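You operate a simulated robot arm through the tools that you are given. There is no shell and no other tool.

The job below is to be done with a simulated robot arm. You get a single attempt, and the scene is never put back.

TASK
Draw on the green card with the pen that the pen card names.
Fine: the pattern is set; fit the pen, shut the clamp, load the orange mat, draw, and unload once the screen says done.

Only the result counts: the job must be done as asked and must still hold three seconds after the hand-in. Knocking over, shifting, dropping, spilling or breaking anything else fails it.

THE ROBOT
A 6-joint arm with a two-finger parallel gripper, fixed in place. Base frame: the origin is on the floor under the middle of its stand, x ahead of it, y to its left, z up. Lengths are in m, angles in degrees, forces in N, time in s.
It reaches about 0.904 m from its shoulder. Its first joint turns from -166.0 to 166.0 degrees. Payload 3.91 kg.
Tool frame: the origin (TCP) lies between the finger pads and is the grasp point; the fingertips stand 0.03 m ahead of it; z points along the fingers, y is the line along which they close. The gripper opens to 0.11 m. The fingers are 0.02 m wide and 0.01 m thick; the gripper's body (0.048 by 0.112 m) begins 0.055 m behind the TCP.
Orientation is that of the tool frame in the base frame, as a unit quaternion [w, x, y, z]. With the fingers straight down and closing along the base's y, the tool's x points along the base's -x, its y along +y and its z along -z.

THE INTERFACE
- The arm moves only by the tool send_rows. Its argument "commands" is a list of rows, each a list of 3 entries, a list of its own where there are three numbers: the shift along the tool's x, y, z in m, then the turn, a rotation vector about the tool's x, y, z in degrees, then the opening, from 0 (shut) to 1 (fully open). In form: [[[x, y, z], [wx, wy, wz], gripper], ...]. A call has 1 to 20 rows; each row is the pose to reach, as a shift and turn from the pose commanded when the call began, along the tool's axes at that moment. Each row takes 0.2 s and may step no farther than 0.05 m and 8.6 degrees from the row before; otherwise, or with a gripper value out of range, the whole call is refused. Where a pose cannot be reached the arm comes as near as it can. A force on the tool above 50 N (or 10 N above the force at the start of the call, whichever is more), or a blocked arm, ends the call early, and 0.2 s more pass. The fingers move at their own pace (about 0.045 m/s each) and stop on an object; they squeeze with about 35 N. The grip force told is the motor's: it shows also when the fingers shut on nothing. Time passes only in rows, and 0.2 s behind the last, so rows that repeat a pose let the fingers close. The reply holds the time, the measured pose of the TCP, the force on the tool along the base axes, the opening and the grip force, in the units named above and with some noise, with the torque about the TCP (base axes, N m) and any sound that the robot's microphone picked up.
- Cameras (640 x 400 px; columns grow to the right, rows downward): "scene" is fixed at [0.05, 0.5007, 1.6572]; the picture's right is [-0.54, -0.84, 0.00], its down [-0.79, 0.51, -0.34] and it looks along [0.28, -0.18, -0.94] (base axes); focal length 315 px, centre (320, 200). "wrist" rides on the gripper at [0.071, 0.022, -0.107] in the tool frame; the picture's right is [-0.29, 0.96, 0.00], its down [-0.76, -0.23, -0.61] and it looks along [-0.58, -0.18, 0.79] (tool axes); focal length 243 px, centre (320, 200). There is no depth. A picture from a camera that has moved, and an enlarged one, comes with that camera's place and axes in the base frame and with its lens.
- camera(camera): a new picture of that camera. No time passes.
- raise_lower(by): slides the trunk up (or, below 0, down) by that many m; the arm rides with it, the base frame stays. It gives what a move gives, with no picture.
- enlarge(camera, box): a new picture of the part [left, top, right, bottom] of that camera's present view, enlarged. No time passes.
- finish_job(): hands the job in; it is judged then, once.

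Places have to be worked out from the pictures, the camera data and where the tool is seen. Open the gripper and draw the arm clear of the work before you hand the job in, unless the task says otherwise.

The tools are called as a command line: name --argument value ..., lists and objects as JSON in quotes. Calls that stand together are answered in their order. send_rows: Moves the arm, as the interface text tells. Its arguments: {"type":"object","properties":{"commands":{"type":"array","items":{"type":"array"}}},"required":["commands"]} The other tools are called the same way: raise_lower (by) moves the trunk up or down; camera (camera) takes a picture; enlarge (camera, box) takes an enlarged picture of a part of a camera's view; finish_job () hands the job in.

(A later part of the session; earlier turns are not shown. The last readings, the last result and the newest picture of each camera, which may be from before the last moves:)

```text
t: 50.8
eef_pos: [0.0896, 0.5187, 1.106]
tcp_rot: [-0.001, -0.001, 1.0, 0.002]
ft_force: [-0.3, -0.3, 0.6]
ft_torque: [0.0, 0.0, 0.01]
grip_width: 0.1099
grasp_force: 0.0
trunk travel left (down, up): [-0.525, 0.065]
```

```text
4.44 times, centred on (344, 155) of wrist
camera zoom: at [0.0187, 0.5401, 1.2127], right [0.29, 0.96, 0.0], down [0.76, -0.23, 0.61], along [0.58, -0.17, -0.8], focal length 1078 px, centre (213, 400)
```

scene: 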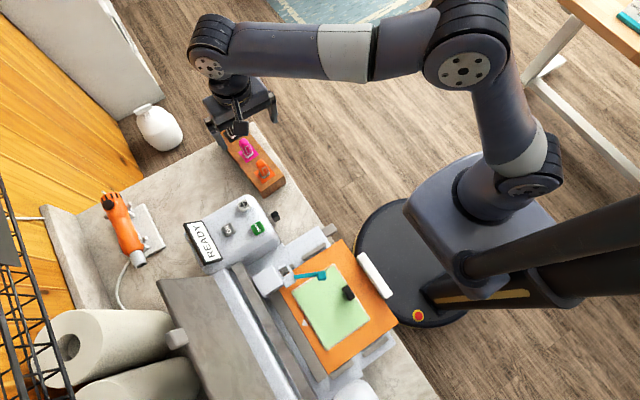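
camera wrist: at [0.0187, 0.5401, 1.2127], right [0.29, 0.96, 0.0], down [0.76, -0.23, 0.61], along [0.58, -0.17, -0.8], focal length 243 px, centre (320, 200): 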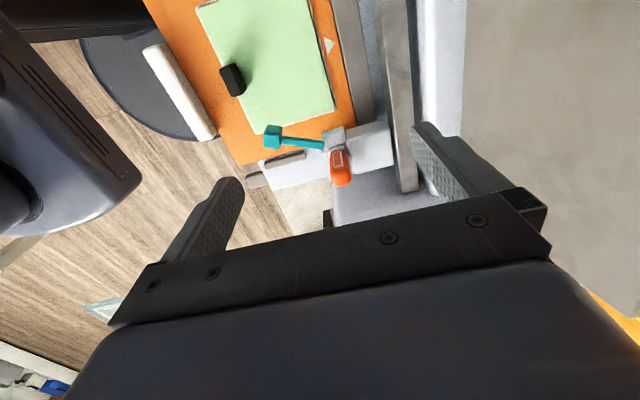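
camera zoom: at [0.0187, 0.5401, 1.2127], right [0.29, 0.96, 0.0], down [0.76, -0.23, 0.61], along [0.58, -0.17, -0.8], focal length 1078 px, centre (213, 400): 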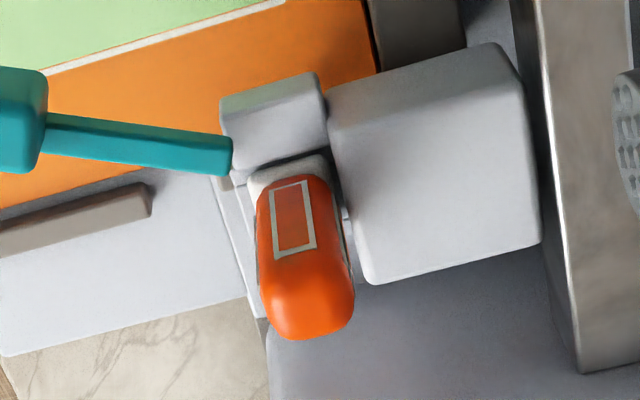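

The carriage block stands ~1.5 cm above the ring, confirming what my finger touched. To be sure the pen is seated, I'll close the fingers and gently touch the pen top from above, which also measures its height.

send_rows --commands '[[[-0.02, 0.001, 0], [0, 0, 0], 0], [[-0.04, 0.0024, 0], [0, 0, 0], 0], [[-0.06, 0.0024, 0], [0, 0, 0], 0], [[-0.0795, 0.0024, 0], [0, 0, 0], 0], [[-0.0795, 0.0024, 0], [0, 0, 0], 0], [[-0.0795, 0.0024, 0], [0, 0, 0], 0], [[-0.0795, 0.0024, 0.03], [0, 0, 0], 0], [[-0.0795, 0.0024, 0.06], [0, 0, 0], 0], [[-0.0795, 0.0024, 0.07], [0, 0, 0], 0]]'

camera --camera "wrist"

```text
t: 52.8
eef_pos: [0.1664, 0.525, 1.0386]
tcp_rot: [-0.001, 0.001, 1.0, 0.001]
ft_force: [0.2, 0.0, 0.5]
ft_torque: [0.02, 0.04, 0.01]
grip_width: 0.0
grasp_force: 34.6
trunk travel left (down, up): [-0.525, 0.065]
```

```text
taken
camera wrist: at [0.0958, 0.5452, 1.145], right [0.29, 0.96, 0.0], down [0.76, -0.23, 0.61], along [0.58, -0.17, -0.8], focal length 243 px, centre (320, 200)
```

wrist: 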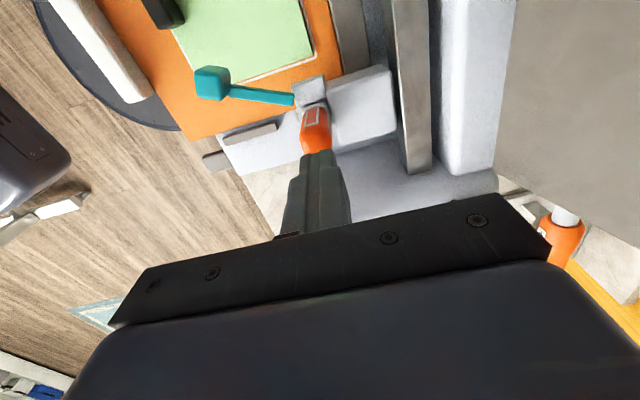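

Fingers are above the pen. Stepping down gently until contact.

send_rows --commands '[[[-0.002, -0.0025, 0.004], [0, 0, 0], 0], [[-0.002, -0.0025, 0.008], [0, 0, 0], 0], [[-0.002, -0.0025, 0.012], [0, 0, 0], 0], [[-0.002, -0.0025, 0.016], [0, 0, 0], 0]]'

```text
t: 53.8
eef_pos: [0.1712, 0.5213, 1.0227]
tcp_rot: [-0.001, 0.0, 1.0, 0.001]
ft_force: [-0.7, -0.4, -0.1]
ft_torque: [-0.05, 0.05, -0.01]
grip_width: 0.0
grasp_force: 35.5
trunk travel left (down, up): [-0.525, 0.065]
```

send_rows --commands '[[[0, 0, 0.002], [0, 0, 0], 0], [[0, 0, 0.004], [0, 0, 0], 0], [[0, 0, 0.006], [0, 0, 0], 0]]'

```text
t: 54.6
eef_pos: [0.1706, 0.5207, 1.0168]
tcp_rot: [-0.001, 0.0, 1.0, 0.001]
ft_force: [0.6, 0.0, 1.6]
ft_torque: [-0.01, -0.02, 0.0]
grip_width: 0.0
grasp_force: 35.5
trunk travel left (down, up): [-0.525, 0.065]
```

At tip z≈0.987 with ~1.6 N. A bit more in 1 mm steps.

send_rows --commands '[[[0, 0, 0.001], [0, 0, 0], 0], [[0, 0, 0.002], [0, 0, 0], 0]]'

```text
t: 55.2
eef_pos: [0.1693, 0.5221, 1.0162]
tcp_rot: [0.0, 0.0, 1.0, 0.004]
ft_force: [1.7, -0.9, 15.7]
ft_torque: [-0.03, -0.13, 0.04]
grip_width: 0.0
grasp_force: 34.7
trunk travel left (down, up): [-0.525, 0.065]
```

Contact at tip z≈0.986 with ~16 N and no further sinking: exactly the seated height (ring top 0.919 + 0.067). The pen is fully seated. Now I'll rise and look at the clamp lever precisely.

send_rows --commands '[[[0, 0, -0.01], [0, 0, 0], 0], [[0, 0, -0.04], [0, 0, 0], 0], [[0.02, -0.02, -0.08], [0, 0, 0], 0], [[0.05, -0.05, -0.09], [0, 0, 0], 0], [[0.08, -0.06, -0.09], [0, 0, 0], 0], [[0.08, -0.06, -0.09], [0, 0, 0], 0]]'

camera --camera "wrist"

enlarge --camera "wrist" --box '[256, 60, 384, 160]'

camera --camera "scene"

```text
t: 56.6
eef_pos: [0.0887, 0.4608, 1.1034]
tcp_rot: [0.0, 0.0, 1.0, 0.002]
ft_force: [-0.2, 0.1, 0.6]
ft_torque: [0.01, 0.03, -0.02]
grip_width: 0.0001
grasp_force: 35.3
trunk travel left (down, up): [-0.525, 0.065]
```

```text
taken
camera wrist: at [0.0178, 0.4819, 1.21], right [0.29, 0.96, 0.0], down [0.76, -0.23, 0.61], along [0.58, -0.17, -0.8], focal length 243 px, centre (320, 200)
```

wrist: 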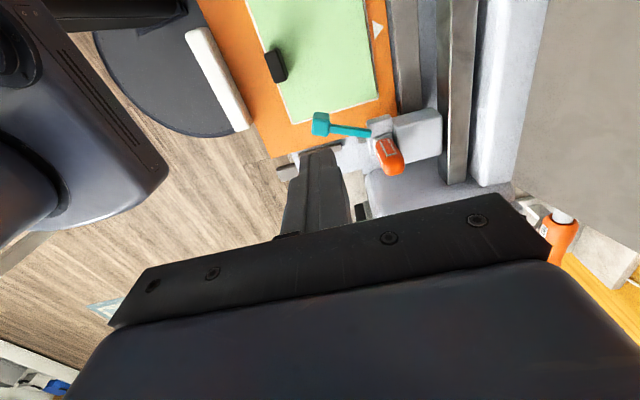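

```text
4.00 times, centred on (320, 110) of wrist
camera zoom: at [0.0178, 0.4819, 1.21], right [0.29, 0.96, 0.0], down [0.76, -0.23, 0.61], along [0.58, -0.17, -0.8], focal length 970 px, centre (320, 560)
```

zoom: 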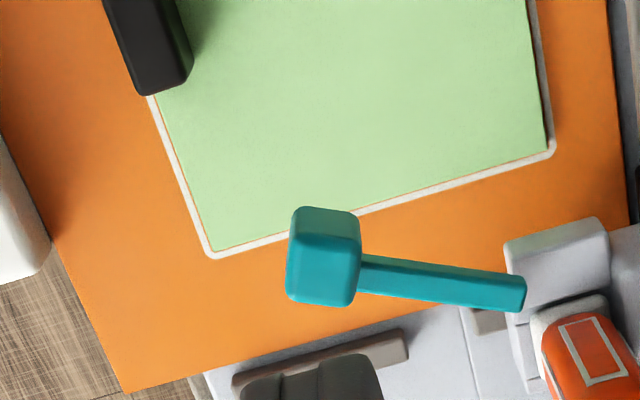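

```text
taken
```

scene: 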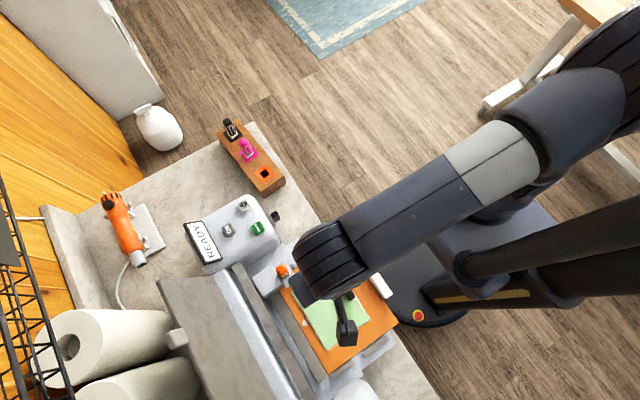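

Careful triangulation shows the lever arm level (z≈0.925) at azimuth ≈ −114°, pivoting near (0.1445, 0.507), with its knob (1.9 cm square, z 0.924–0.95) centred at (0.113, 0.454). The knob sits toward the outside, which suggests it swings shut toward +x across the holder's front. I'll lower closed fingers on the −x side of the knob for a gentle test push.

send_rows --commands '[[[0.0106, 0.0087, 0.03], [0, 0, 0], 0], [[0.0106, 0.0087, 0.06], [0, 0, 0], 0], [[0.0106, 0.0087, 0.09], [0, 0, 0], 0], [[0.0106, 0.0087, 0.12], [0, 0, 0], 0], [[0.0106, 0.0087, 0.143], [0, 0, 0], 0], [[0.0106, 0.0087, 0.143], [0, 0, 0], 0]]'

camera --camera "wrist"

enlarge --camera "scene" --box '[256, 240, 384, 340]'

```text
t: 58.0
eef_pos: [0.082, 0.4712, 0.9595]
tcp_rot: [-0.001, 0.0, 1.0, 0.001]
ft_force: [-0.6, 0.2, -0.5]
ft_torque: [0.0, 0.0, 0.03]
grip_width: 0.0
grasp_force: 35.2
trunk travel left (down, up): [-0.525, 0.065]
```

```text
taken
camera wrist: at [0.0105, 0.4911, 1.0669], right [0.29, 0.96, 0.0], down [0.76, -0.23, 0.61], along [0.58, -0.17, -0.8], focal length 243 px, centre (320, 200)
```

wrist: 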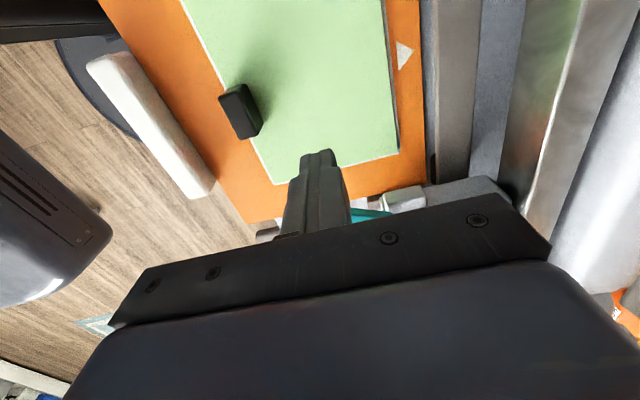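

```text
4.00 times, centred on (320, 290) of scene
camera zoom: at [0.05, 0.5007, 1.6572], right [-0.54, -0.84, 0.0], down [-0.79, 0.51, -0.34], along [0.28, -0.18, -0.94], focal length 1261 px, centre (320, -160)
```

zoom: 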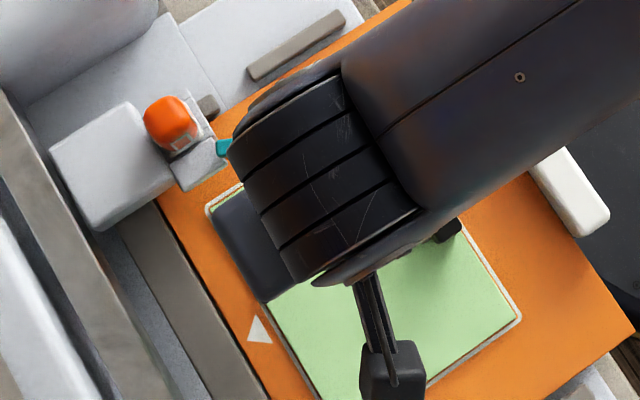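

Fingers are beside the knob. Test push of ~2 cm along (+0.91, −0.41), small steps, watching the force.

send_rows --commands '[[[-0.0055, -0.0024, 0], [0, 0, 0], 0], [[-0.011, -0.0049, 0], [0, 0, 0], 0], [[-0.0146, -0.0065, 0], [0, 0, 0], 0], [[-0.0174, -0.0077, 0], [0, 0, 0], 0]]'

```text
t: 59.0
eef_pos: [0.0979, 0.4627, 0.961]
tcp_rot: [-0.001, 0.0, 1.0, 0.002]
ft_force: [-1.4, -0.5, -0.2]
ft_torque: [0.01, -0.03, -0.02]
grip_width: 0.0
grasp_force: 34.8
trunk travel left (down, up): [-0.525, 0.065]
```

send_rows --commands '[[[-0.0028, -0.0012, 0], [0, 0, 0], 0], [[-0.0055, -0.0024, 0], [0, 0, 0], 0]]'

enlarge --camera "scene" --box '[256, 240, 384, 340]'

camera --camera "wrist"

```text
t: 59.6
eef_pos: [0.102, 0.4609, 0.9598]
tcp_rot: [-0.001, 0.0, 1.0, 0.001]
ft_force: [0.3, -0.3, 0.7]
ft_torque: [-0.03, -0.02, 0.02]
grip_width: 0.0001
grasp_force: 35.5
trunk travel left (down, up): [-0.525, 0.065]
```

```text
4.00 times, centred on (320, 290) of scene
camera zoom: at [0.05, 0.5007, 1.6572], right [-0.54, -0.84, 0.0], down [-0.79, 0.51, -0.34], along [0.28, -0.18, -0.94], focal length 1261 px, centre (320, -160)
```

zoom: 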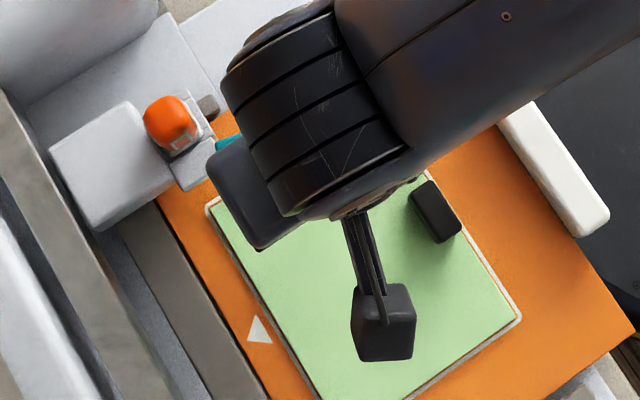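

```text
taken
camera wrist: at [0.0318, 0.4815, 1.0668], right [0.29, 0.96, 0.0], down [0.76, -0.23, 0.61], along [0.58, -0.17, -0.8], focal length 243 px, centre (320, 200)
```

wrist: 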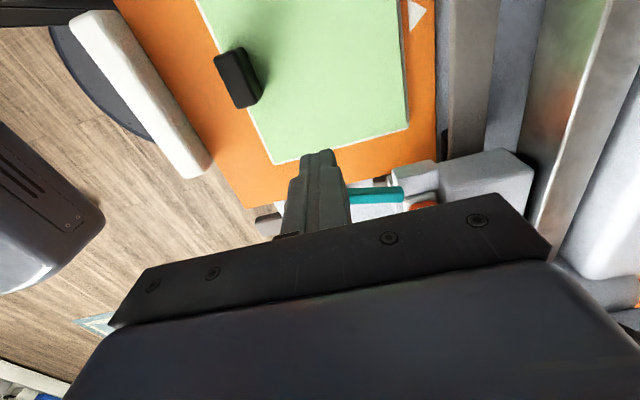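

No force although I've moved past the expected contact, so the lever may be turning freely. Zooming in to check.

enlarge --camera "wrist" --box '[300, 130, 460, 230]'

enlarge --camera "scene" --box '[280, 255, 344, 295]'

```text
4.00 times, centred on (380, 180) of wrist
camera zoom: at [0.0318, 0.4815, 1.0668], right [0.29, 0.96, 0.0], down [0.76, -0.23, 0.61], along [0.58, -0.17, -0.8], focal length 970 px, centre (80, 280)
```

zoom: 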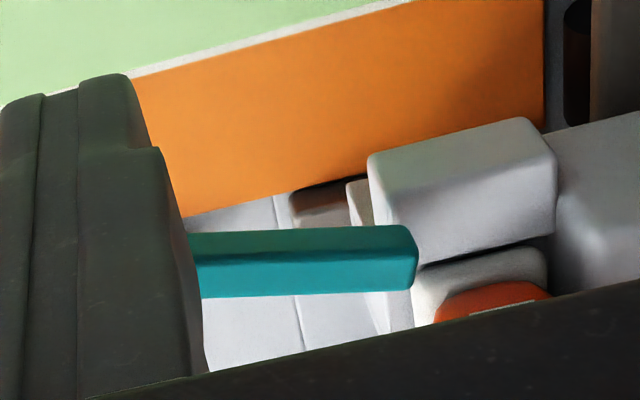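

```text
10.00 times, centred on (312, 275) of scene
camera zoom: at [0.05, 0.5007, 1.6572], right [-0.54, -0.84, 0.0], down [-0.79, 0.51, -0.34], along [0.28, -0.18, -0.94], focal length 3152 px, centre (400, -550)
```

zoom: 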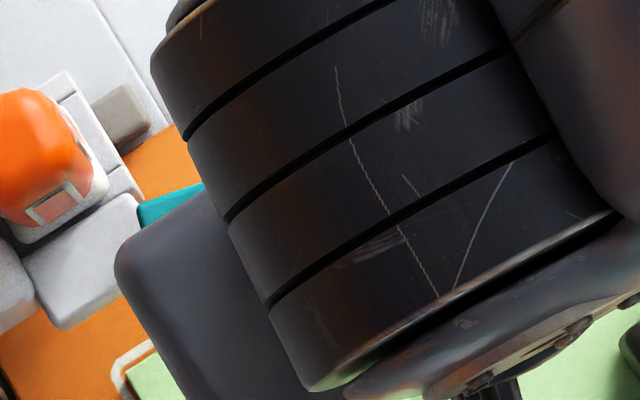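

The lever did rotate (its azimuth went from −114° to about −97°) with negligible force, so this is the closing direction. I'll continue pushing along the arc toward the front of the holder.

send_rows --commands '[[[-0.0082, -0.0085, 0], [0, 0, 0], 0], [[-0.017, -0.0149, 0], [0, 0, 0], 0], [[-0.0252, -0.0175, 0], [0, 0, 0], 0], [[-0.034, -0.0192, 0], [0, 0, 0], 0], [[-0.0427, -0.0195, 0], [0, 0, 0], 0], [[-0.0515, -0.0189, 0], [0, 0, 0], 0], [[-0.0602, -0.017, 0], [0, 0, 0], 0], [[-0.0684, -0.0141, 0], [0, 0, 0], 0]]'

camera --camera "wrist"

enlarge --camera "scene" --box '[256, 240, 384, 340]'

```text
t: 61.4
eef_pos: [0.1716, 0.4458, 0.9619]
tcp_rot: [-0.001, 0.0, 1.0, 0.001]
ft_force: [0.0, -0.1, -1.3]
ft_torque: [0.01, 0.0, -0.01]
grip_width: 0.0002
grasp_force: 34.9
trunk travel left (down, up): [-0.525, 0.065]
```

```text
taken
camera wrist: at [0.0999, 0.4674, 1.0683], right [0.29, 0.96, 0.0], down [0.76, -0.23, 0.61], along [0.58, -0.17, -0.8], focal length 243 px, centre (320, 200)
```

wrist: 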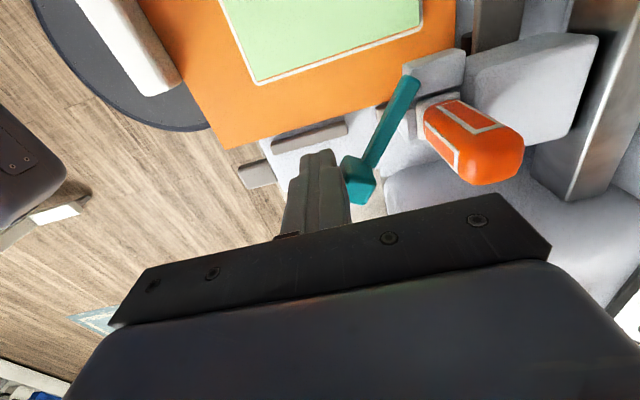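

```text
4.00 times, centred on (320, 290) of scene
camera zoom: at [0.05, 0.5007, 1.6572], right [-0.54, -0.84, 0.0], down [-0.79, 0.51, -0.34], along [0.28, -0.18, -0.94], focal length 1261 px, centre (320, -160)
```

zoom: 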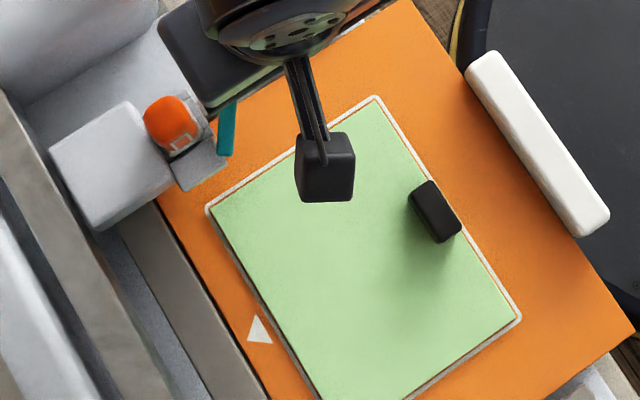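

The lever follows smoothly, now around −50°. Continuing the arc.

send_rows --commands '[[[-0.008, 0.0041, 0], [0, 0, 0], 0], [[-0.0152, 0.009, 0], [0, 0, 0], 0], [[-0.022, 0.0156, 0], [0, 0, 0], 0], [[-0.0274, 0.0217, 0], [0, 0, 0], 0]]'

camera --camera "wrist"

enlarge --camera "scene" --box '[256, 220, 384, 320]'

```text
t: 62.4
eef_pos: [0.1987, 0.4695, 0.9617]
tcp_rot: [-0.001, -0.001, 1.0, 0.002]
ft_force: [-0.2, -0.7, 0.0]
ft_torque: [-0.01, 0.0, -0.04]
grip_width: 0.0001
grasp_force: 34.8
trunk travel left (down, up): [-0.525, 0.065]
```

```text
taken
camera wrist: at [0.1271, 0.4897, 1.0677], right [0.29, 0.96, 0.0], down [0.76, -0.23, 0.61], along [0.58, -0.17, -0.8], focal length 243 px, centre (320, 200)
```

wrist: 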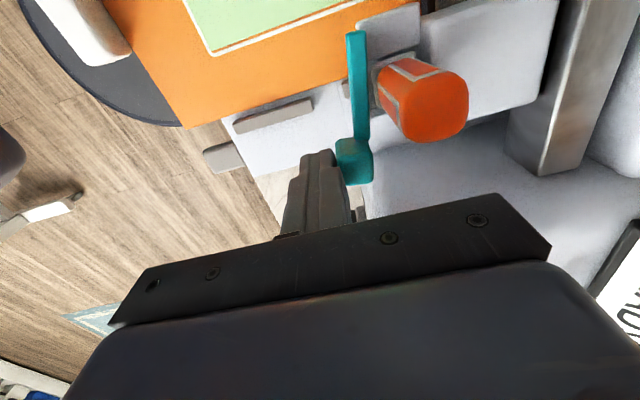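

```text
4.00 times, centred on (320, 270) of scene
camera zoom: at [0.05, 0.5007, 1.6572], right [-0.54, -0.84, 0.0], down [-0.79, 0.51, -0.34], along [0.28, -0.18, -0.94], focal length 1261 px, centre (320, -80)
```

zoom: 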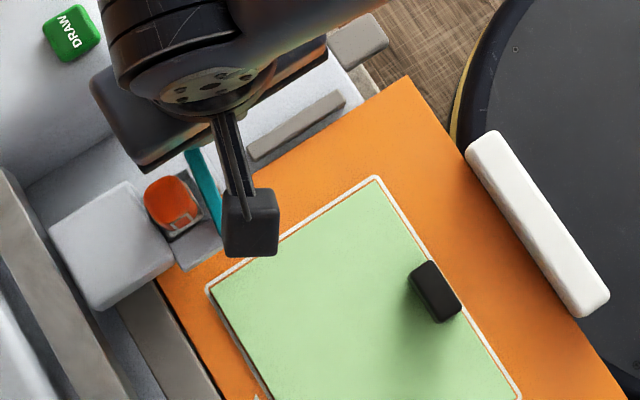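

Lever is around −8° and moving freely. Pushing the last bit gently until it stops.

send_rows --commands '[[[-0.0025, 0.003, 0], [0, 0, 0], 0], [[-0.004, 0.006, 0], [0, 0, 0], 0], [[-0.0055, 0.009, 0], [0, 0, 0], 0]]'

camera --camera "wrist"

```text
t: 63.2
eef_pos: [0.2058, 0.4767, 0.9612]
tcp_rot: [-0.001, -0.001, 1.0, 0.001]
ft_force: [-0.2, 0.0, 0.5]
ft_torque: [-0.01, 0.0, 0.0]
grip_width: 0.0
grasp_force: 35.2
trunk travel left (down, up): [-0.525, 0.065]
```

```text
taken
camera wrist: at [0.1336, 0.4982, 1.0681], right [0.29, 0.96, 0.0], down [0.76, -0.23, 0.61], along [0.58, -0.17, -0.8], focal length 243 px, centre (320, 200)
```

wrist: 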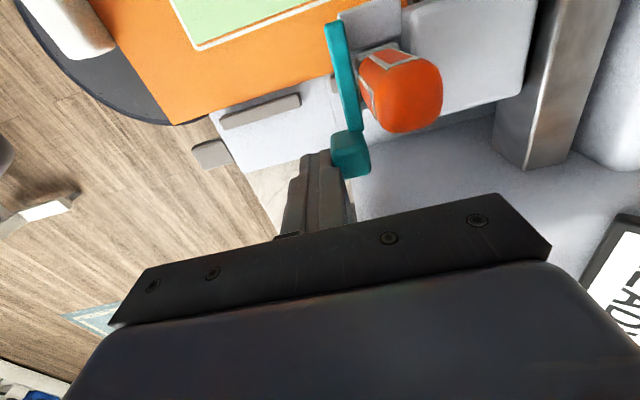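

The lever is now about parallel to x across the holder's front, still without resistance. A few more millimetres in +y.

send_rows --commands '[[[-0.0005, 0.002, 0], [0, 0, 0], 0], [[-0.001, 0.004, 0], [0, 0, 0], 0]]'

camera --camera "wrist"

```text
t: 63.8
eef_pos: [0.2061, 0.4789, 0.9609]
tcp_rot: [0.0, 0.0, 1.0, 0.0]
ft_force: [-0.6, -13.5, -0.5]
ft_torque: [-0.25, 0.0, 0.03]
grip_width: 0.0002
grasp_force: 35.6
trunk travel left (down, up): [-0.525, 0.065]
```

```text
taken
camera wrist: at [0.134, 0.5, 1.0683], right [0.29, 0.96, 0.0], down [0.76, -0.23, 0.61], along [0.58, -0.18, -0.79], focal length 243 px, centre (320, 200)
```

wrist: 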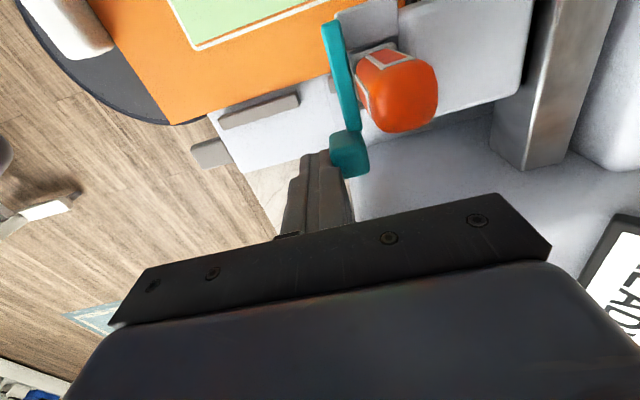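

A firm stop at 13.5 N: the lever has reached its closed limit, lying across the pen. I'll back off in −y and rise, then check it stays shut.

send_rows --commands '[[[0, -0.012, 0], [0, 0, 0], 0], [[0, -0.035, 0], [0, 0, 0], 0], [[0, -0.05, -0.03], [0, 0, 0], 0], [[0, -0.06, -0.07], [0, 0, 0], 0], [[0, -0.06, -0.12], [0, 0, 0], 0], [[0.03, -0.06, -0.16], [0, 0, 0], 0.3], [[0.03, -0.06, -0.16], [0, 0, 0], 0.6]]'

camera --camera "wrist"

enlarge --camera "wrist" --box '[256, 20, 416, 140]'

camera --camera "scene"

```text
t: 65.4
eef_pos: [0.1734, 0.4177, 1.1205]
tcp_rot: [0.0, 0.001, 1.0, 0.0]
ft_force: [-0.6, -0.6, 0.4]
ft_torque: [0.03, 0.0, -0.01]
grip_width: 0.0495
grasp_force: 0.1
trunk travel left (down, up): [-0.525, 0.065]
```

```text
taken
camera wrist: at [0.1025, 0.438, 1.2271], right [0.29, 0.96, 0.0], down [0.76, -0.23, 0.61], along [0.58, -0.17, -0.8], focal length 243 px, centre (320, 200)
```

wrist: 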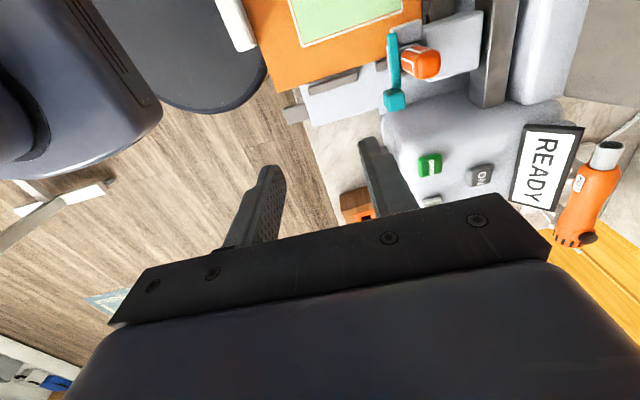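

```text
3.33 times, centred on (336, 80) of wrist
camera zoom: at [0.1025, 0.438, 1.2271], right [0.29, 0.96, 0.0], down [0.76, -0.23, 0.61], along [0.58, -0.17, -0.8], focal length 809 px, centre (267, 600)
```

zoom: 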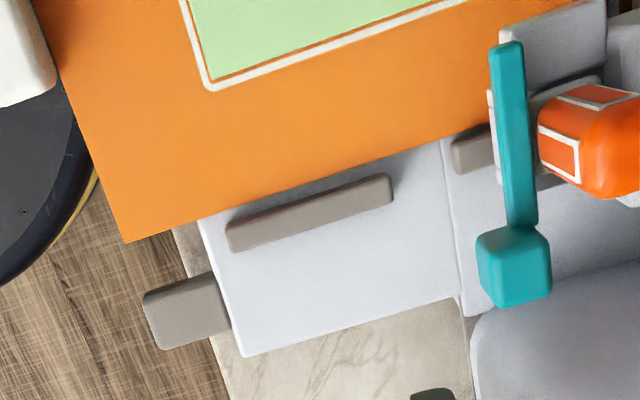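

```text
taken
```

scene: 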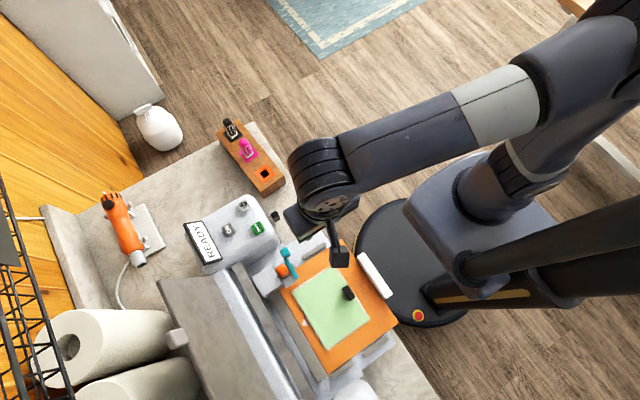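

The lever stays shut across the pen. Next is loading the mat; I want a close view of the mat's leading edge, rollers and guides before pushing.

send_rows --commands '[[[0.03, 0.02, 0], [0, 0, 0], 1], [[0.07, 0.04, 0], [0, 0, 0], 1], [[0.11, 0.06, 0.02], [0, 0, 0], 1], [[0.15, 0.08, 0.04], [0, 0, 0], 1], [[0.17, 0.09, 0.06], [0, 0, 0], 1], [[0.17, 0.09, 0.06], [0, 0, 0], 1]]'

camera --camera "wrist"

enlarge --camera "wrist" --box '[260, 20, 460, 160]'

```text
t: 66.8
eef_pos: [0.0047, 0.5133, 1.0596]
tcp_rot: [-0.001, 0.0, 1.0, 0.002]
ft_force: [0.4, -0.2, -0.1]
ft_torque: [-0.01, 0.01, 0.0]
grip_width: 0.1101
grasp_force: 0.0
trunk travel left (down, up): [-0.525, 0.065]
```

```text
taken
camera wrist: at [-0.0675, 0.5336, 1.1658], right [0.29, 0.96, 0.0], down [0.76, -0.23, 0.61], along [0.58, -0.17, -0.8], focal length 243 px, centre (320, 200)
```

wrist: 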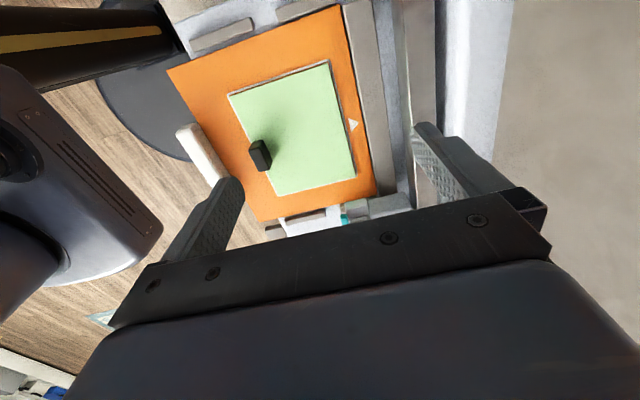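

```text
2.86 times, centred on (360, 90) of wrist
camera zoom: at [-0.0675, 0.5336, 1.1658], right [0.29, 0.96, 0.0], down [0.76, -0.23, 0.61], along [0.58, -0.17, -0.8], focal length 693 px, centre (206, 514)
```

zoom: 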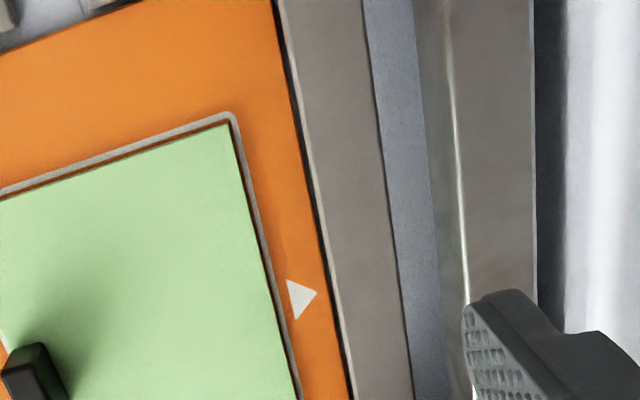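

The mat's edge abuts a grey bar. To see whether it is an overhead roller, I'll lower and tilt the camera for a grazing look along +x.

send_rows --commands '[[[0.001, 0.005, 0.0], [0, -6.7, 0], 1], [[0.002, 0.01, 0.01], [0, -13.4, 0], 1], [[0.003, 0.015, 0.02], [0, -20.1, 0], 1], [[0.004, 0.02, 0.03], [0, -26.8, 0], 1], [[0.005, 0.026, 0.04], [0, -33.5, 0], 1], [[0.005, 0.032, 0.05], [0, -40, 0], 1]]'

camera --camera "wrist"

enlarge --camera "wrist" --box '[240, 0, 440, 150]'

```text
t: 68.2
eef_pos: [0.002, 0.5434, 1.0109]
tcp_rot: [0.343, 0.001, 0.939, 0.001]
ft_force: [0.3, -0.2, -0.2]
ft_torque: [0.0, -0.06, -0.03]
grip_width: 0.1099
grasp_force: 0.1
trunk travel left (down, up): [-0.525, 0.065]
```

```text
taken
camera wrist: at [-0.1221, 0.5647, 1.0462], right [0.22, 0.96, 0.19], down [0.19, -0.23, 0.95], along [0.96, -0.18, -0.23], focal length 243 px, centre (320, 200)
```

wrist: 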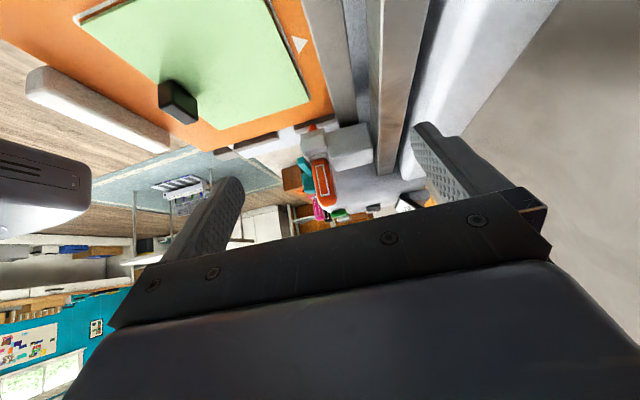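

```text
2.67 times, centred on (340, 75) of wrist
camera zoom: at [-0.1221, 0.5647, 1.0462], right [0.22, 0.96, 0.19], down [0.19, -0.23, 0.95], along [0.96, -0.18, -0.23], focal length 647 px, centre (267, 533)
```

zoom: 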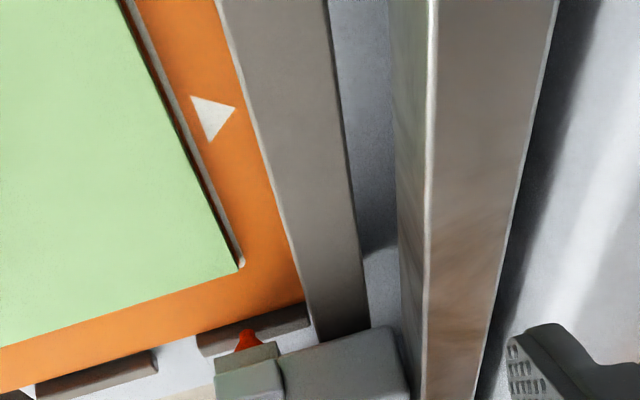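

The grey bar (front edge y≈0.553, top z≈0.86) overhangs the mat's leading edge, so the mat feeds underneath it. I'll untilt and move above the mat's white front handle to measure it.

send_rows --commands '[[[-0.0129, -0.02, -0.0153], [0, 5, 0], 1], [[-0.022, -0.045, -0.02], [0, 10, 0], 1], [[-0.03, -0.07, -0.02], [0, 15, 0], 1], [[-0.037, -0.1, -0.018], [0, 20, 0], 1], [[-0.045, -0.13, -0.016], [0, 25, 0], 1], [[-0.052, -0.155, -0.014], [0, 30, 0], 1], [[-0.06, -0.18, -0.012], [0, 35, 0], 1], [[-0.0666, -0.2, -0.0094], [0, 40, 0], 1]]'

camera --camera "wrist"

enlarge --camera "wrist" --box '[220, 20, 420, 160]'

camera --camera "scene"

```text
t: 70.0
eef_pos: [0.0455, 0.3426, 1.0598]
tcp_rot: [-0.001, 0.0, 1.0, 0.002]
ft_force: [-0.1, -0.2, 0.1]
ft_torque: [-0.02, -0.02, 0.02]
grip_width: 0.1099
grasp_force: 0.0
trunk travel left (down, up): [-0.525, 0.065]
```

```text
taken
camera wrist: at [-0.0258, 0.3636, 1.1675], right [0.29, 0.96, 0.0], down [0.76, -0.23, 0.61], along [0.58, -0.17, -0.8], focal length 243 px, centre (320, 200)
```

wrist: 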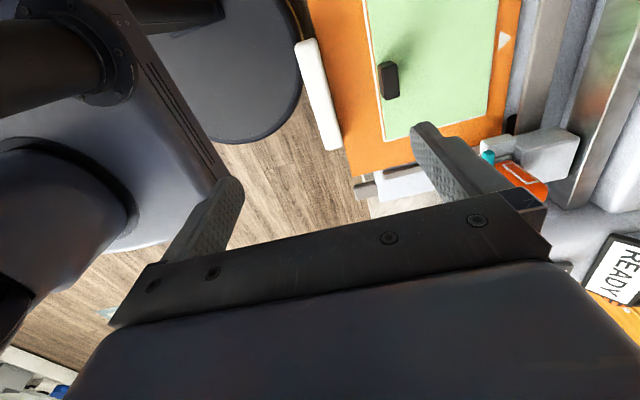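

```text
2.86 times, centred on (320, 90) of wrist
camera zoom: at [-0.0258, 0.3636, 1.1675], right [0.29, 0.96, 0.0], down [0.76, -0.23, 0.61], along [0.58, -0.17, -0.8], focal length 693 px, centre (320, 514)
```

zoom: 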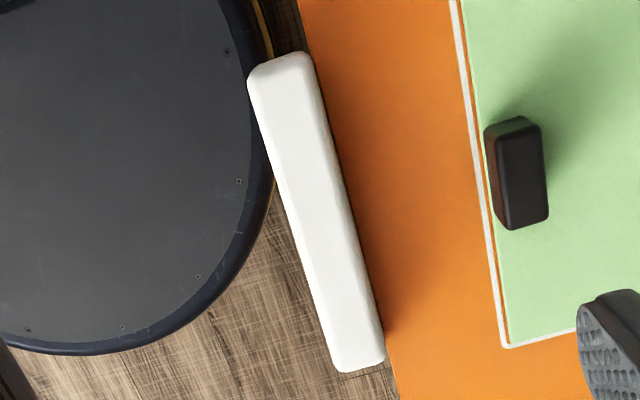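

```text
taken
```

scene: 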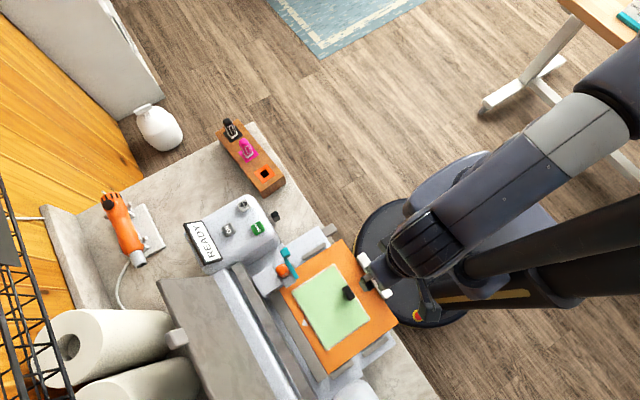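

The handle's top is at about (0.048, 0.344, 0.866), running along x, ~1.8 cm wide. I'll close the fingers, move to its front side (y≈0.30), and descend so the tips face the handle.

send_rows --commands '[[[-0.001, -0.015, 0], [0, 0, 0], 0], [[-0.002, -0.03, 0], [0, 0, 0], 0], [[-0.003, -0.0416, 0.0], [0, 0, 0], 0], [[-0.003, -0.0416, 0.03], [0, 0, 0], 0], [[-0.003, -0.0416, 0.06], [0, 0, 0], 0], [[-0.003, -0.0416, 0.09], [0, 0, 0], 0], [[-0.003, -0.0416, 0.12], [0, 0, 0], 0], [[-0.003, -0.0416, 0.15], [0, 0, 0], 0], [[-0.003, -0.0416, 0.178], [0, 0, 0], 0], [[-0.003, -0.0416, 0.178], [0, 0, 0], 0]]'

camera --camera "wrist"

enlarge --camera "scene" --box '[288, 220, 448, 340]'

```text
t: 72.2
eef_pos: [0.0466, 0.3037, 0.8807]
tcp_rot: [-0.001, 0.0, 1.0, 0.002]
ft_force: [-0.3, 0.1, -0.2]
ft_torque: [-0.02, 0.0, 0.0]
grip_width: 0.0001
grasp_force: 35.2
trunk travel left (down, up): [-0.525, 0.065]
```

```text
taken
camera wrist: at [-0.0241, 0.3246, 0.9879], right [0.29, 0.96, 0.0], down [0.76, -0.23, 0.61], along [0.58, -0.17, -0.8], focal length 243 px, centre (320, 200)
```

wrist: 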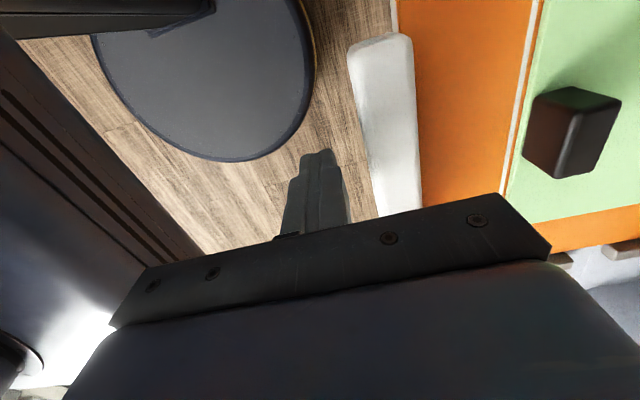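

```text
3.33 times, centred on (368, 280) of scene
camera zoom: at [0.05, 0.5007, 1.6572], right [-0.54, -0.84, 0.0], down [-0.79, 0.51, -0.34], along [0.28, -0.18, -0.94], focal length 1051 px, centre (160, -67)
```

zoom: 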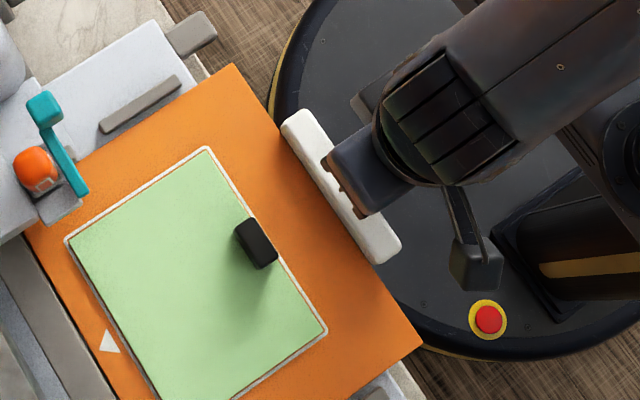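

Fingers are in front of the handle with no contact. Moving +y gently toward contact.

send_rows --commands '[[[0, 0.006, 0], [0, 0, 0], 0], [[0, 0.012, 0], [0, 0, 0], 0], [[0, 0.018, 0], [0, 0, 0], 0], [[0, 0.022, 0], [0, 0, 0], 0], [[0, 0.026, 0], [0, 0, 0], 0]]'

enlarge --camera "scene" --box '[256, 220, 416, 340]'

```text
t: 73.4
eef_pos: [0.0494, 0.3207, 0.8826]
tcp_rot: [0.0, 0.0, 1.0, -0.005]
ft_force: [4.1, -38.6, 8.4]
ft_torque: [0.14, -0.03, -0.06]
grip_width: 0.0001
grasp_force: 34.8
trunk travel left (down, up): [-0.525, 0.065]
```

```text
3.33 times, centred on (336, 280) of scene
camera zoom: at [0.05, 0.5007, 1.6572], right [-0.54, -0.84, 0.0], down [-0.79, 0.51, -0.34], along [0.28, -0.18, -0.94], focal length 1051 px, centre (267, -67)
```

zoom: 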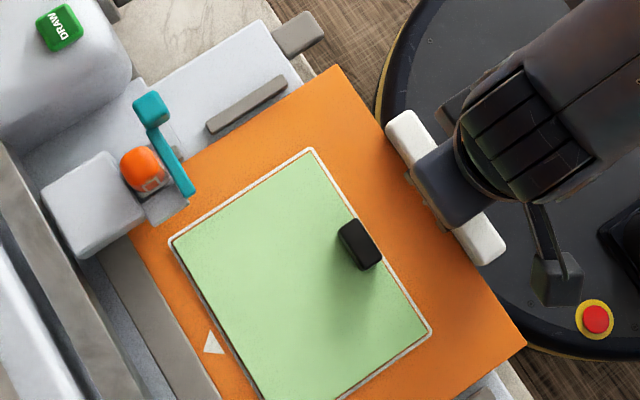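

The mat slid ~2.5 mm inward and then resisted with ~39 N, i.e. it is now against the rollers. I'll back off so I'm not pressing, then check.

send_rows --commands '[[[0, -0.008, 0], [0, 0, 0], 0], [[0, -0.02, 0], [0, 0, 0], 0], [[0, -0.026, 0], [0, 0, 0], 0]]'

enlarge --camera "scene" --box '[256, 220, 416, 340]'

enlarge --camera "scene" --box '[160, 180, 320, 280]'

```text
t: 74.2
eef_pos: [0.0469, 0.3039, 0.8827]
tcp_rot: [-0.001, 0.0, 1.0, 0.002]
ft_force: [-0.7, 0.6, -0.9]
ft_torque: [0.03, -0.05, 0.01]
grip_width: 0.0001
grasp_force: 35.1
trunk travel left (down, up): [-0.525, 0.065]
```

```text
3.33 times, centred on (336, 280) of scene
camera zoom: at [0.05, 0.5007, 1.6572], right [-0.54, -0.84, 0.0], down [-0.79, 0.51, -0.34], along [0.28, -0.18, -0.94], focal length 1051 px, centre (267, -67)
```

zoom: 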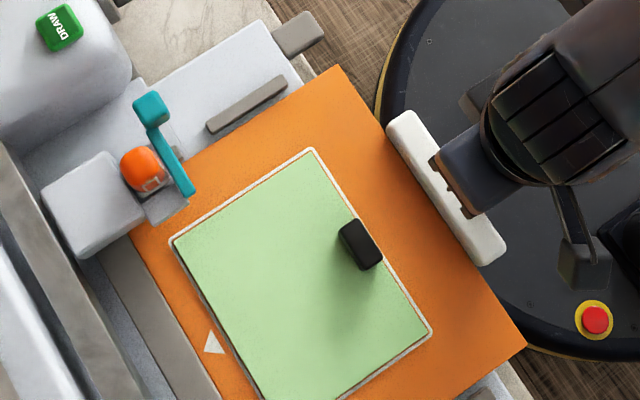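

```text
4.00 times, centred on (240, 230) of scene
camera zoom: at [0.05, 0.5007, 1.6572], right [-0.54, -0.84, 0.0], down [-0.79, 0.51, -0.34], along [0.28, -0.18, -0.94], focal length 1261 px, centre (640, 80)
```

zoom: 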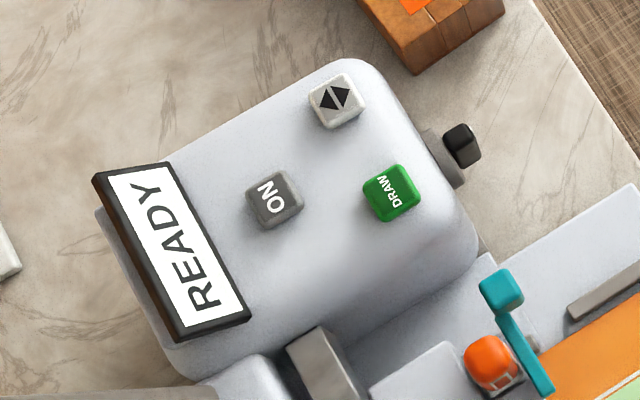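

The mat stays put against the rollers; the screen still says READY. Next: rise and go over the load/unload (◀▶) button near (0.338, 0.521) with closed fingers.

send_rows --commands '[[[0, 0, -0.04], [0, 0, 0], 0], [[0, 0, -0.09], [0, 0, 0], 0], [[0, 0, -0.14], [0, 0, 0], 0], [[0, 0, -0.19], [0, 0, 0], 0], [[-0.035, 0.025, -0.215], [0, 0, 0], 0], [[-0.07, 0.05, -0.215], [0, 0, 0], 0], [[-0.105, 0.077, -0.215], [0, 0, 0], 0], [[-0.14, 0.104, -0.215], [0, 0, 0], 0], [[-0.175, 0.13, -0.215], [0, 0, 0], 0], [[-0.21, 0.156, -0.215], [0, 0, 0], 0], [[-0.245, 0.183, -0.215], [0, 0, 0], 0], [[-0.28, 0.21, -0.21], [0, 0, 0], 0], [[-0.291, 0.2175, -0.2], [0, 0, 0], 0], [[-0.291, 0.2175, -0.2], [0, 0, 0], 0]]'

camera --camera "wrist"

enlarge --camera "wrist" --box '[240, 50, 400, 170]'

```text
t: 77.2
eef_pos: [0.3403, 0.5181, 1.0808]
tcp_rot: [-0.002, 0.0, 1.0, 0.001]
ft_force: [-0.5, -0.2, 0.0]
ft_torque: [0.0, 0.03, 0.0]
grip_width: 0.0
grasp_force: 34.9
trunk travel left (down, up): [-0.525, 0.065]
```

```text
taken
camera wrist: at [0.2693, 0.5398, 1.1885], right [0.29, 0.96, 0.0], down [0.76, -0.23, 0.61], along [0.58, -0.17, -0.8], focal length 243 px, centre (320, 200)
```

wrist: 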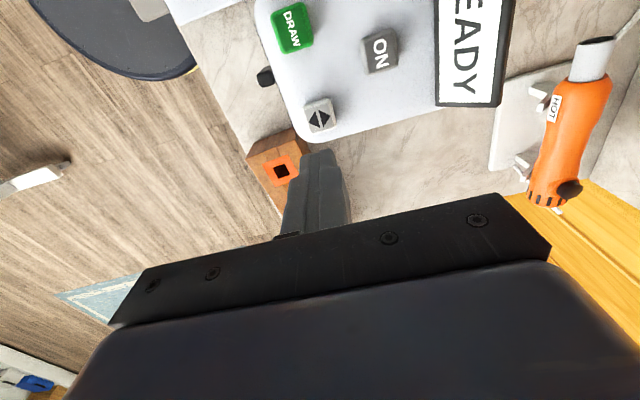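

```text
3.33 times, centred on (320, 110) of wrist
camera zoom: at [0.2693, 0.5398, 1.1885], right [0.29, 0.96, 0.0], down [0.76, -0.23, 0.61], along [0.58, -0.17, -0.8], focal length 809 px, centre (320, 500)
```

zoom: 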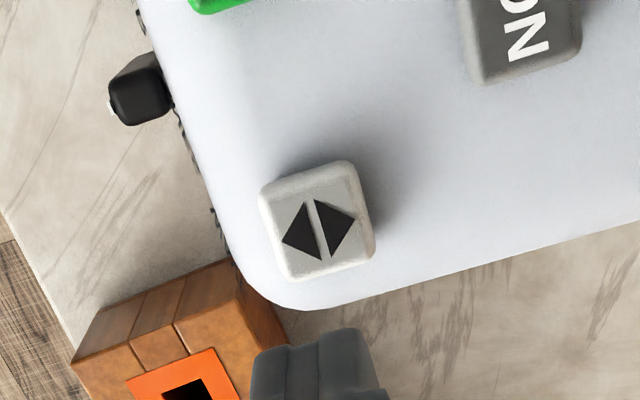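

The button is centred right under the tool axis. I'll descend close to it, then press in small steps while watching force.

send_rows --commands '[[[0, 0, 0.02], [0, 0, 0], 0], [[0, 0, 0.04], [0, 0, 0], 0], [[0, 0, 0.058], [0, 0, 0], 0], [[0, 0, 0.066], [0, 0, 0], 0]]'

camera --camera "wrist"

```text
t: 78.2
eef_pos: [0.339, 0.5192, 1.0166]
tcp_rot: [-0.001, 0.0, 1.0, 0.001]
ft_force: [0.4, -0.1, -0.3]
ft_torque: [-0.01, 0.01, 0.0]
grip_width: 0.0002
grasp_force: 34.9
trunk travel left (down, up): [-0.525, 0.065]
```

```text
taken
camera wrist: at [0.2677, 0.5404, 1.1234], right [0.29, 0.96, 0.0], down [0.76, -0.23, 0.61], along [0.58, -0.17, -0.8], focal length 243 px, centre (320, 200)
```

wrist: 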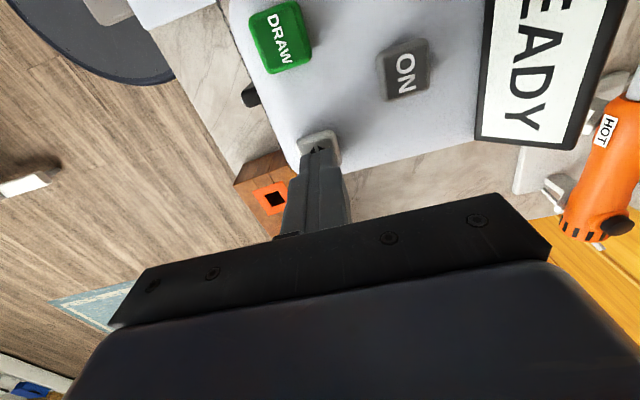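

send_rows --commands '[[[0, 0, 0.004], [0, 0, 0], 0], [[0, 0, 0.008], [0, 0, 0], 0], [[0, 0, 0.012], [0, 0, 0], 0]]'

```text
t: 79.0
eef_pos: [0.3382, 0.5193, 1.0085]
tcp_rot: [0.001, -0.001, 1.0, 0.005]
ft_force: [-3.4, 0.4, 20.8]
ft_torque: [0.0, 0.11, 0.0]
grip_width: 0.0
grasp_force: 35.1
trunk travel left (down, up): [-0.525, 0.065]
heard: click
```

A click was heard at ~21 N: the button registered. I'll lift off immediately and look at the screen and the mat.

send_rows --commands '[[[0, 0, -0.02], [0, 0, 0], 0], [[0, 0, -0.05], [0, 0, 0], 0], [[0, 0, -0.08], [0, 0, 0], 0]]'

camera --camera "scene"

camera --camera "wrist"

```text
t: 79.8
eef_pos: [0.3394, 0.5196, 1.0843]
tcp_rot: [0.0, 0.001, 1.0, 0.001]
ft_force: [0.1, 1.8, -0.9]
ft_torque: [-0.01, 0.0, 0.0]
grip_width: 0.0001
grasp_force: 35.0
trunk travel left (down, up): [-0.525, 0.065]
```

```text
taken
```

scene: 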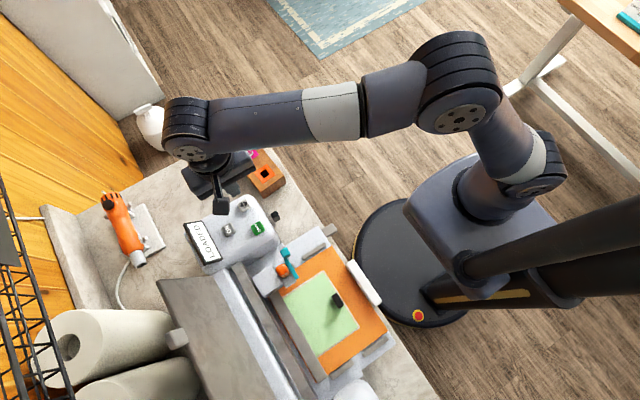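

```text
taken
camera wrist: at [0.2679, 0.5407, 1.1906], right [0.29, 0.96, 0.0], down [0.76, -0.23, 0.61], along [0.58, -0.17, -0.8], focal length 243 px, centre (320, 200)
```

wrist: 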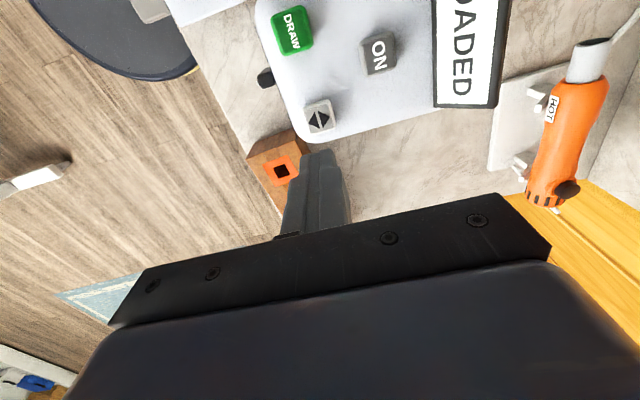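

The screen now says LOADED and the mat has been drawn inward. I'll zoom in to check the mat and the carriage before pressing DRAW.

enlarge --camera "scene" --box '[176, 200, 416, 380]'

enlarge --camera "scene" --box '[256, 230, 384, 310]'

```text
2.22 times, centred on (296, 290) of scene
camera zoom: at [0.05, 0.5007, 1.6572], right [-0.54, -0.84, 0.0], down [-0.79, 0.51, -0.34], along [0.28, -0.18, -0.94], focal length 700 px, centre (373, 0)
```

zoom: 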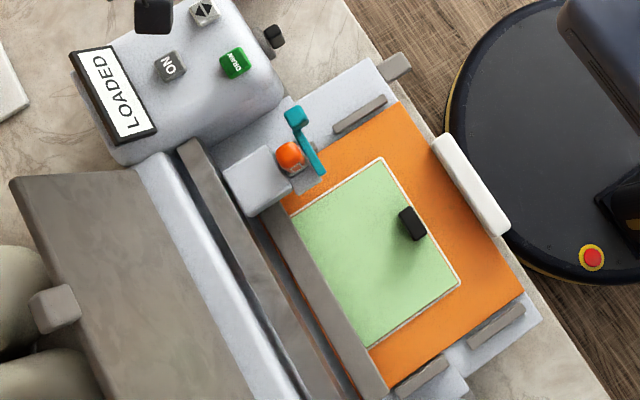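

```text
5.00 times, centred on (320, 270) of scene
camera zoom: at [0.05, 0.5007, 1.6572], right [-0.54, -0.84, 0.0], down [-0.79, 0.51, -0.34], along [0.28, -0.18, -0.94], focal length 1576 px, centre (320, -150)
```

zoom: 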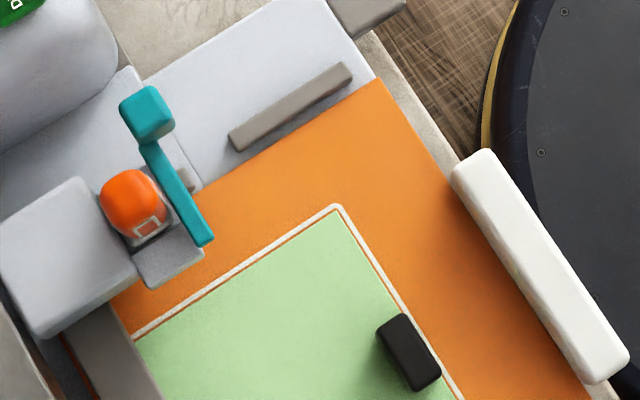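

Mat is loaded, screen reads LOADED, lever shut. Moving over the green DRAW button at about (0.272, 0.520).

send_rows --commands '[[[0.025, 0, 0], [0, 0, 0], 0], [[0.05, 0, 0], [0, 0, 0], 0], [[0.067, 0.0005, 0], [0, 0, 0], 0], [[0.067, 0.0005, 0], [0, 0, 0], 0], [[0.067, 0.0005, 0], [0, 0, 0], 0]]'

enlarge --camera "wrist" --box '[240, 50, 400, 170]'

```text
t: 81.0
eef_pos: [0.2717, 0.5203, 1.0843]
tcp_rot: [-0.001, 0.0, 1.0, 0.002]
ft_force: [-0.3, 0.4, 1.2]
ft_torque: [0.02, 0.01, 0.0]
grip_width: 0.0
grasp_force: 34.7
trunk travel left (down, up): [-0.525, 0.065]
```

```text
3.33 times, centred on (320, 110) of wrist
camera zoom: at [0.1997, 0.5412, 1.1915], right [0.29, 0.96, 0.0], down [0.76, -0.23, 0.61], along [0.58, -0.17, -0.8], focal length 809 px, centre (320, 500)
```

zoom: 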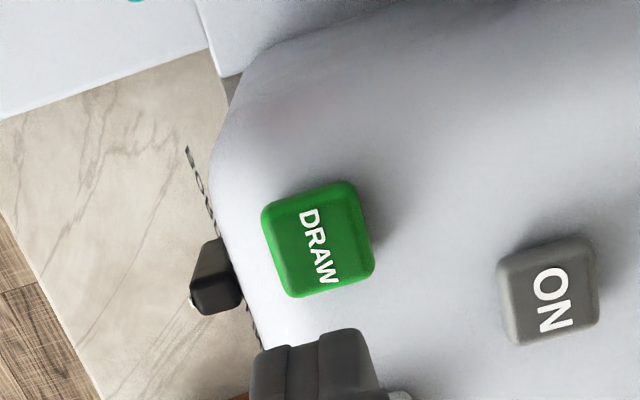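

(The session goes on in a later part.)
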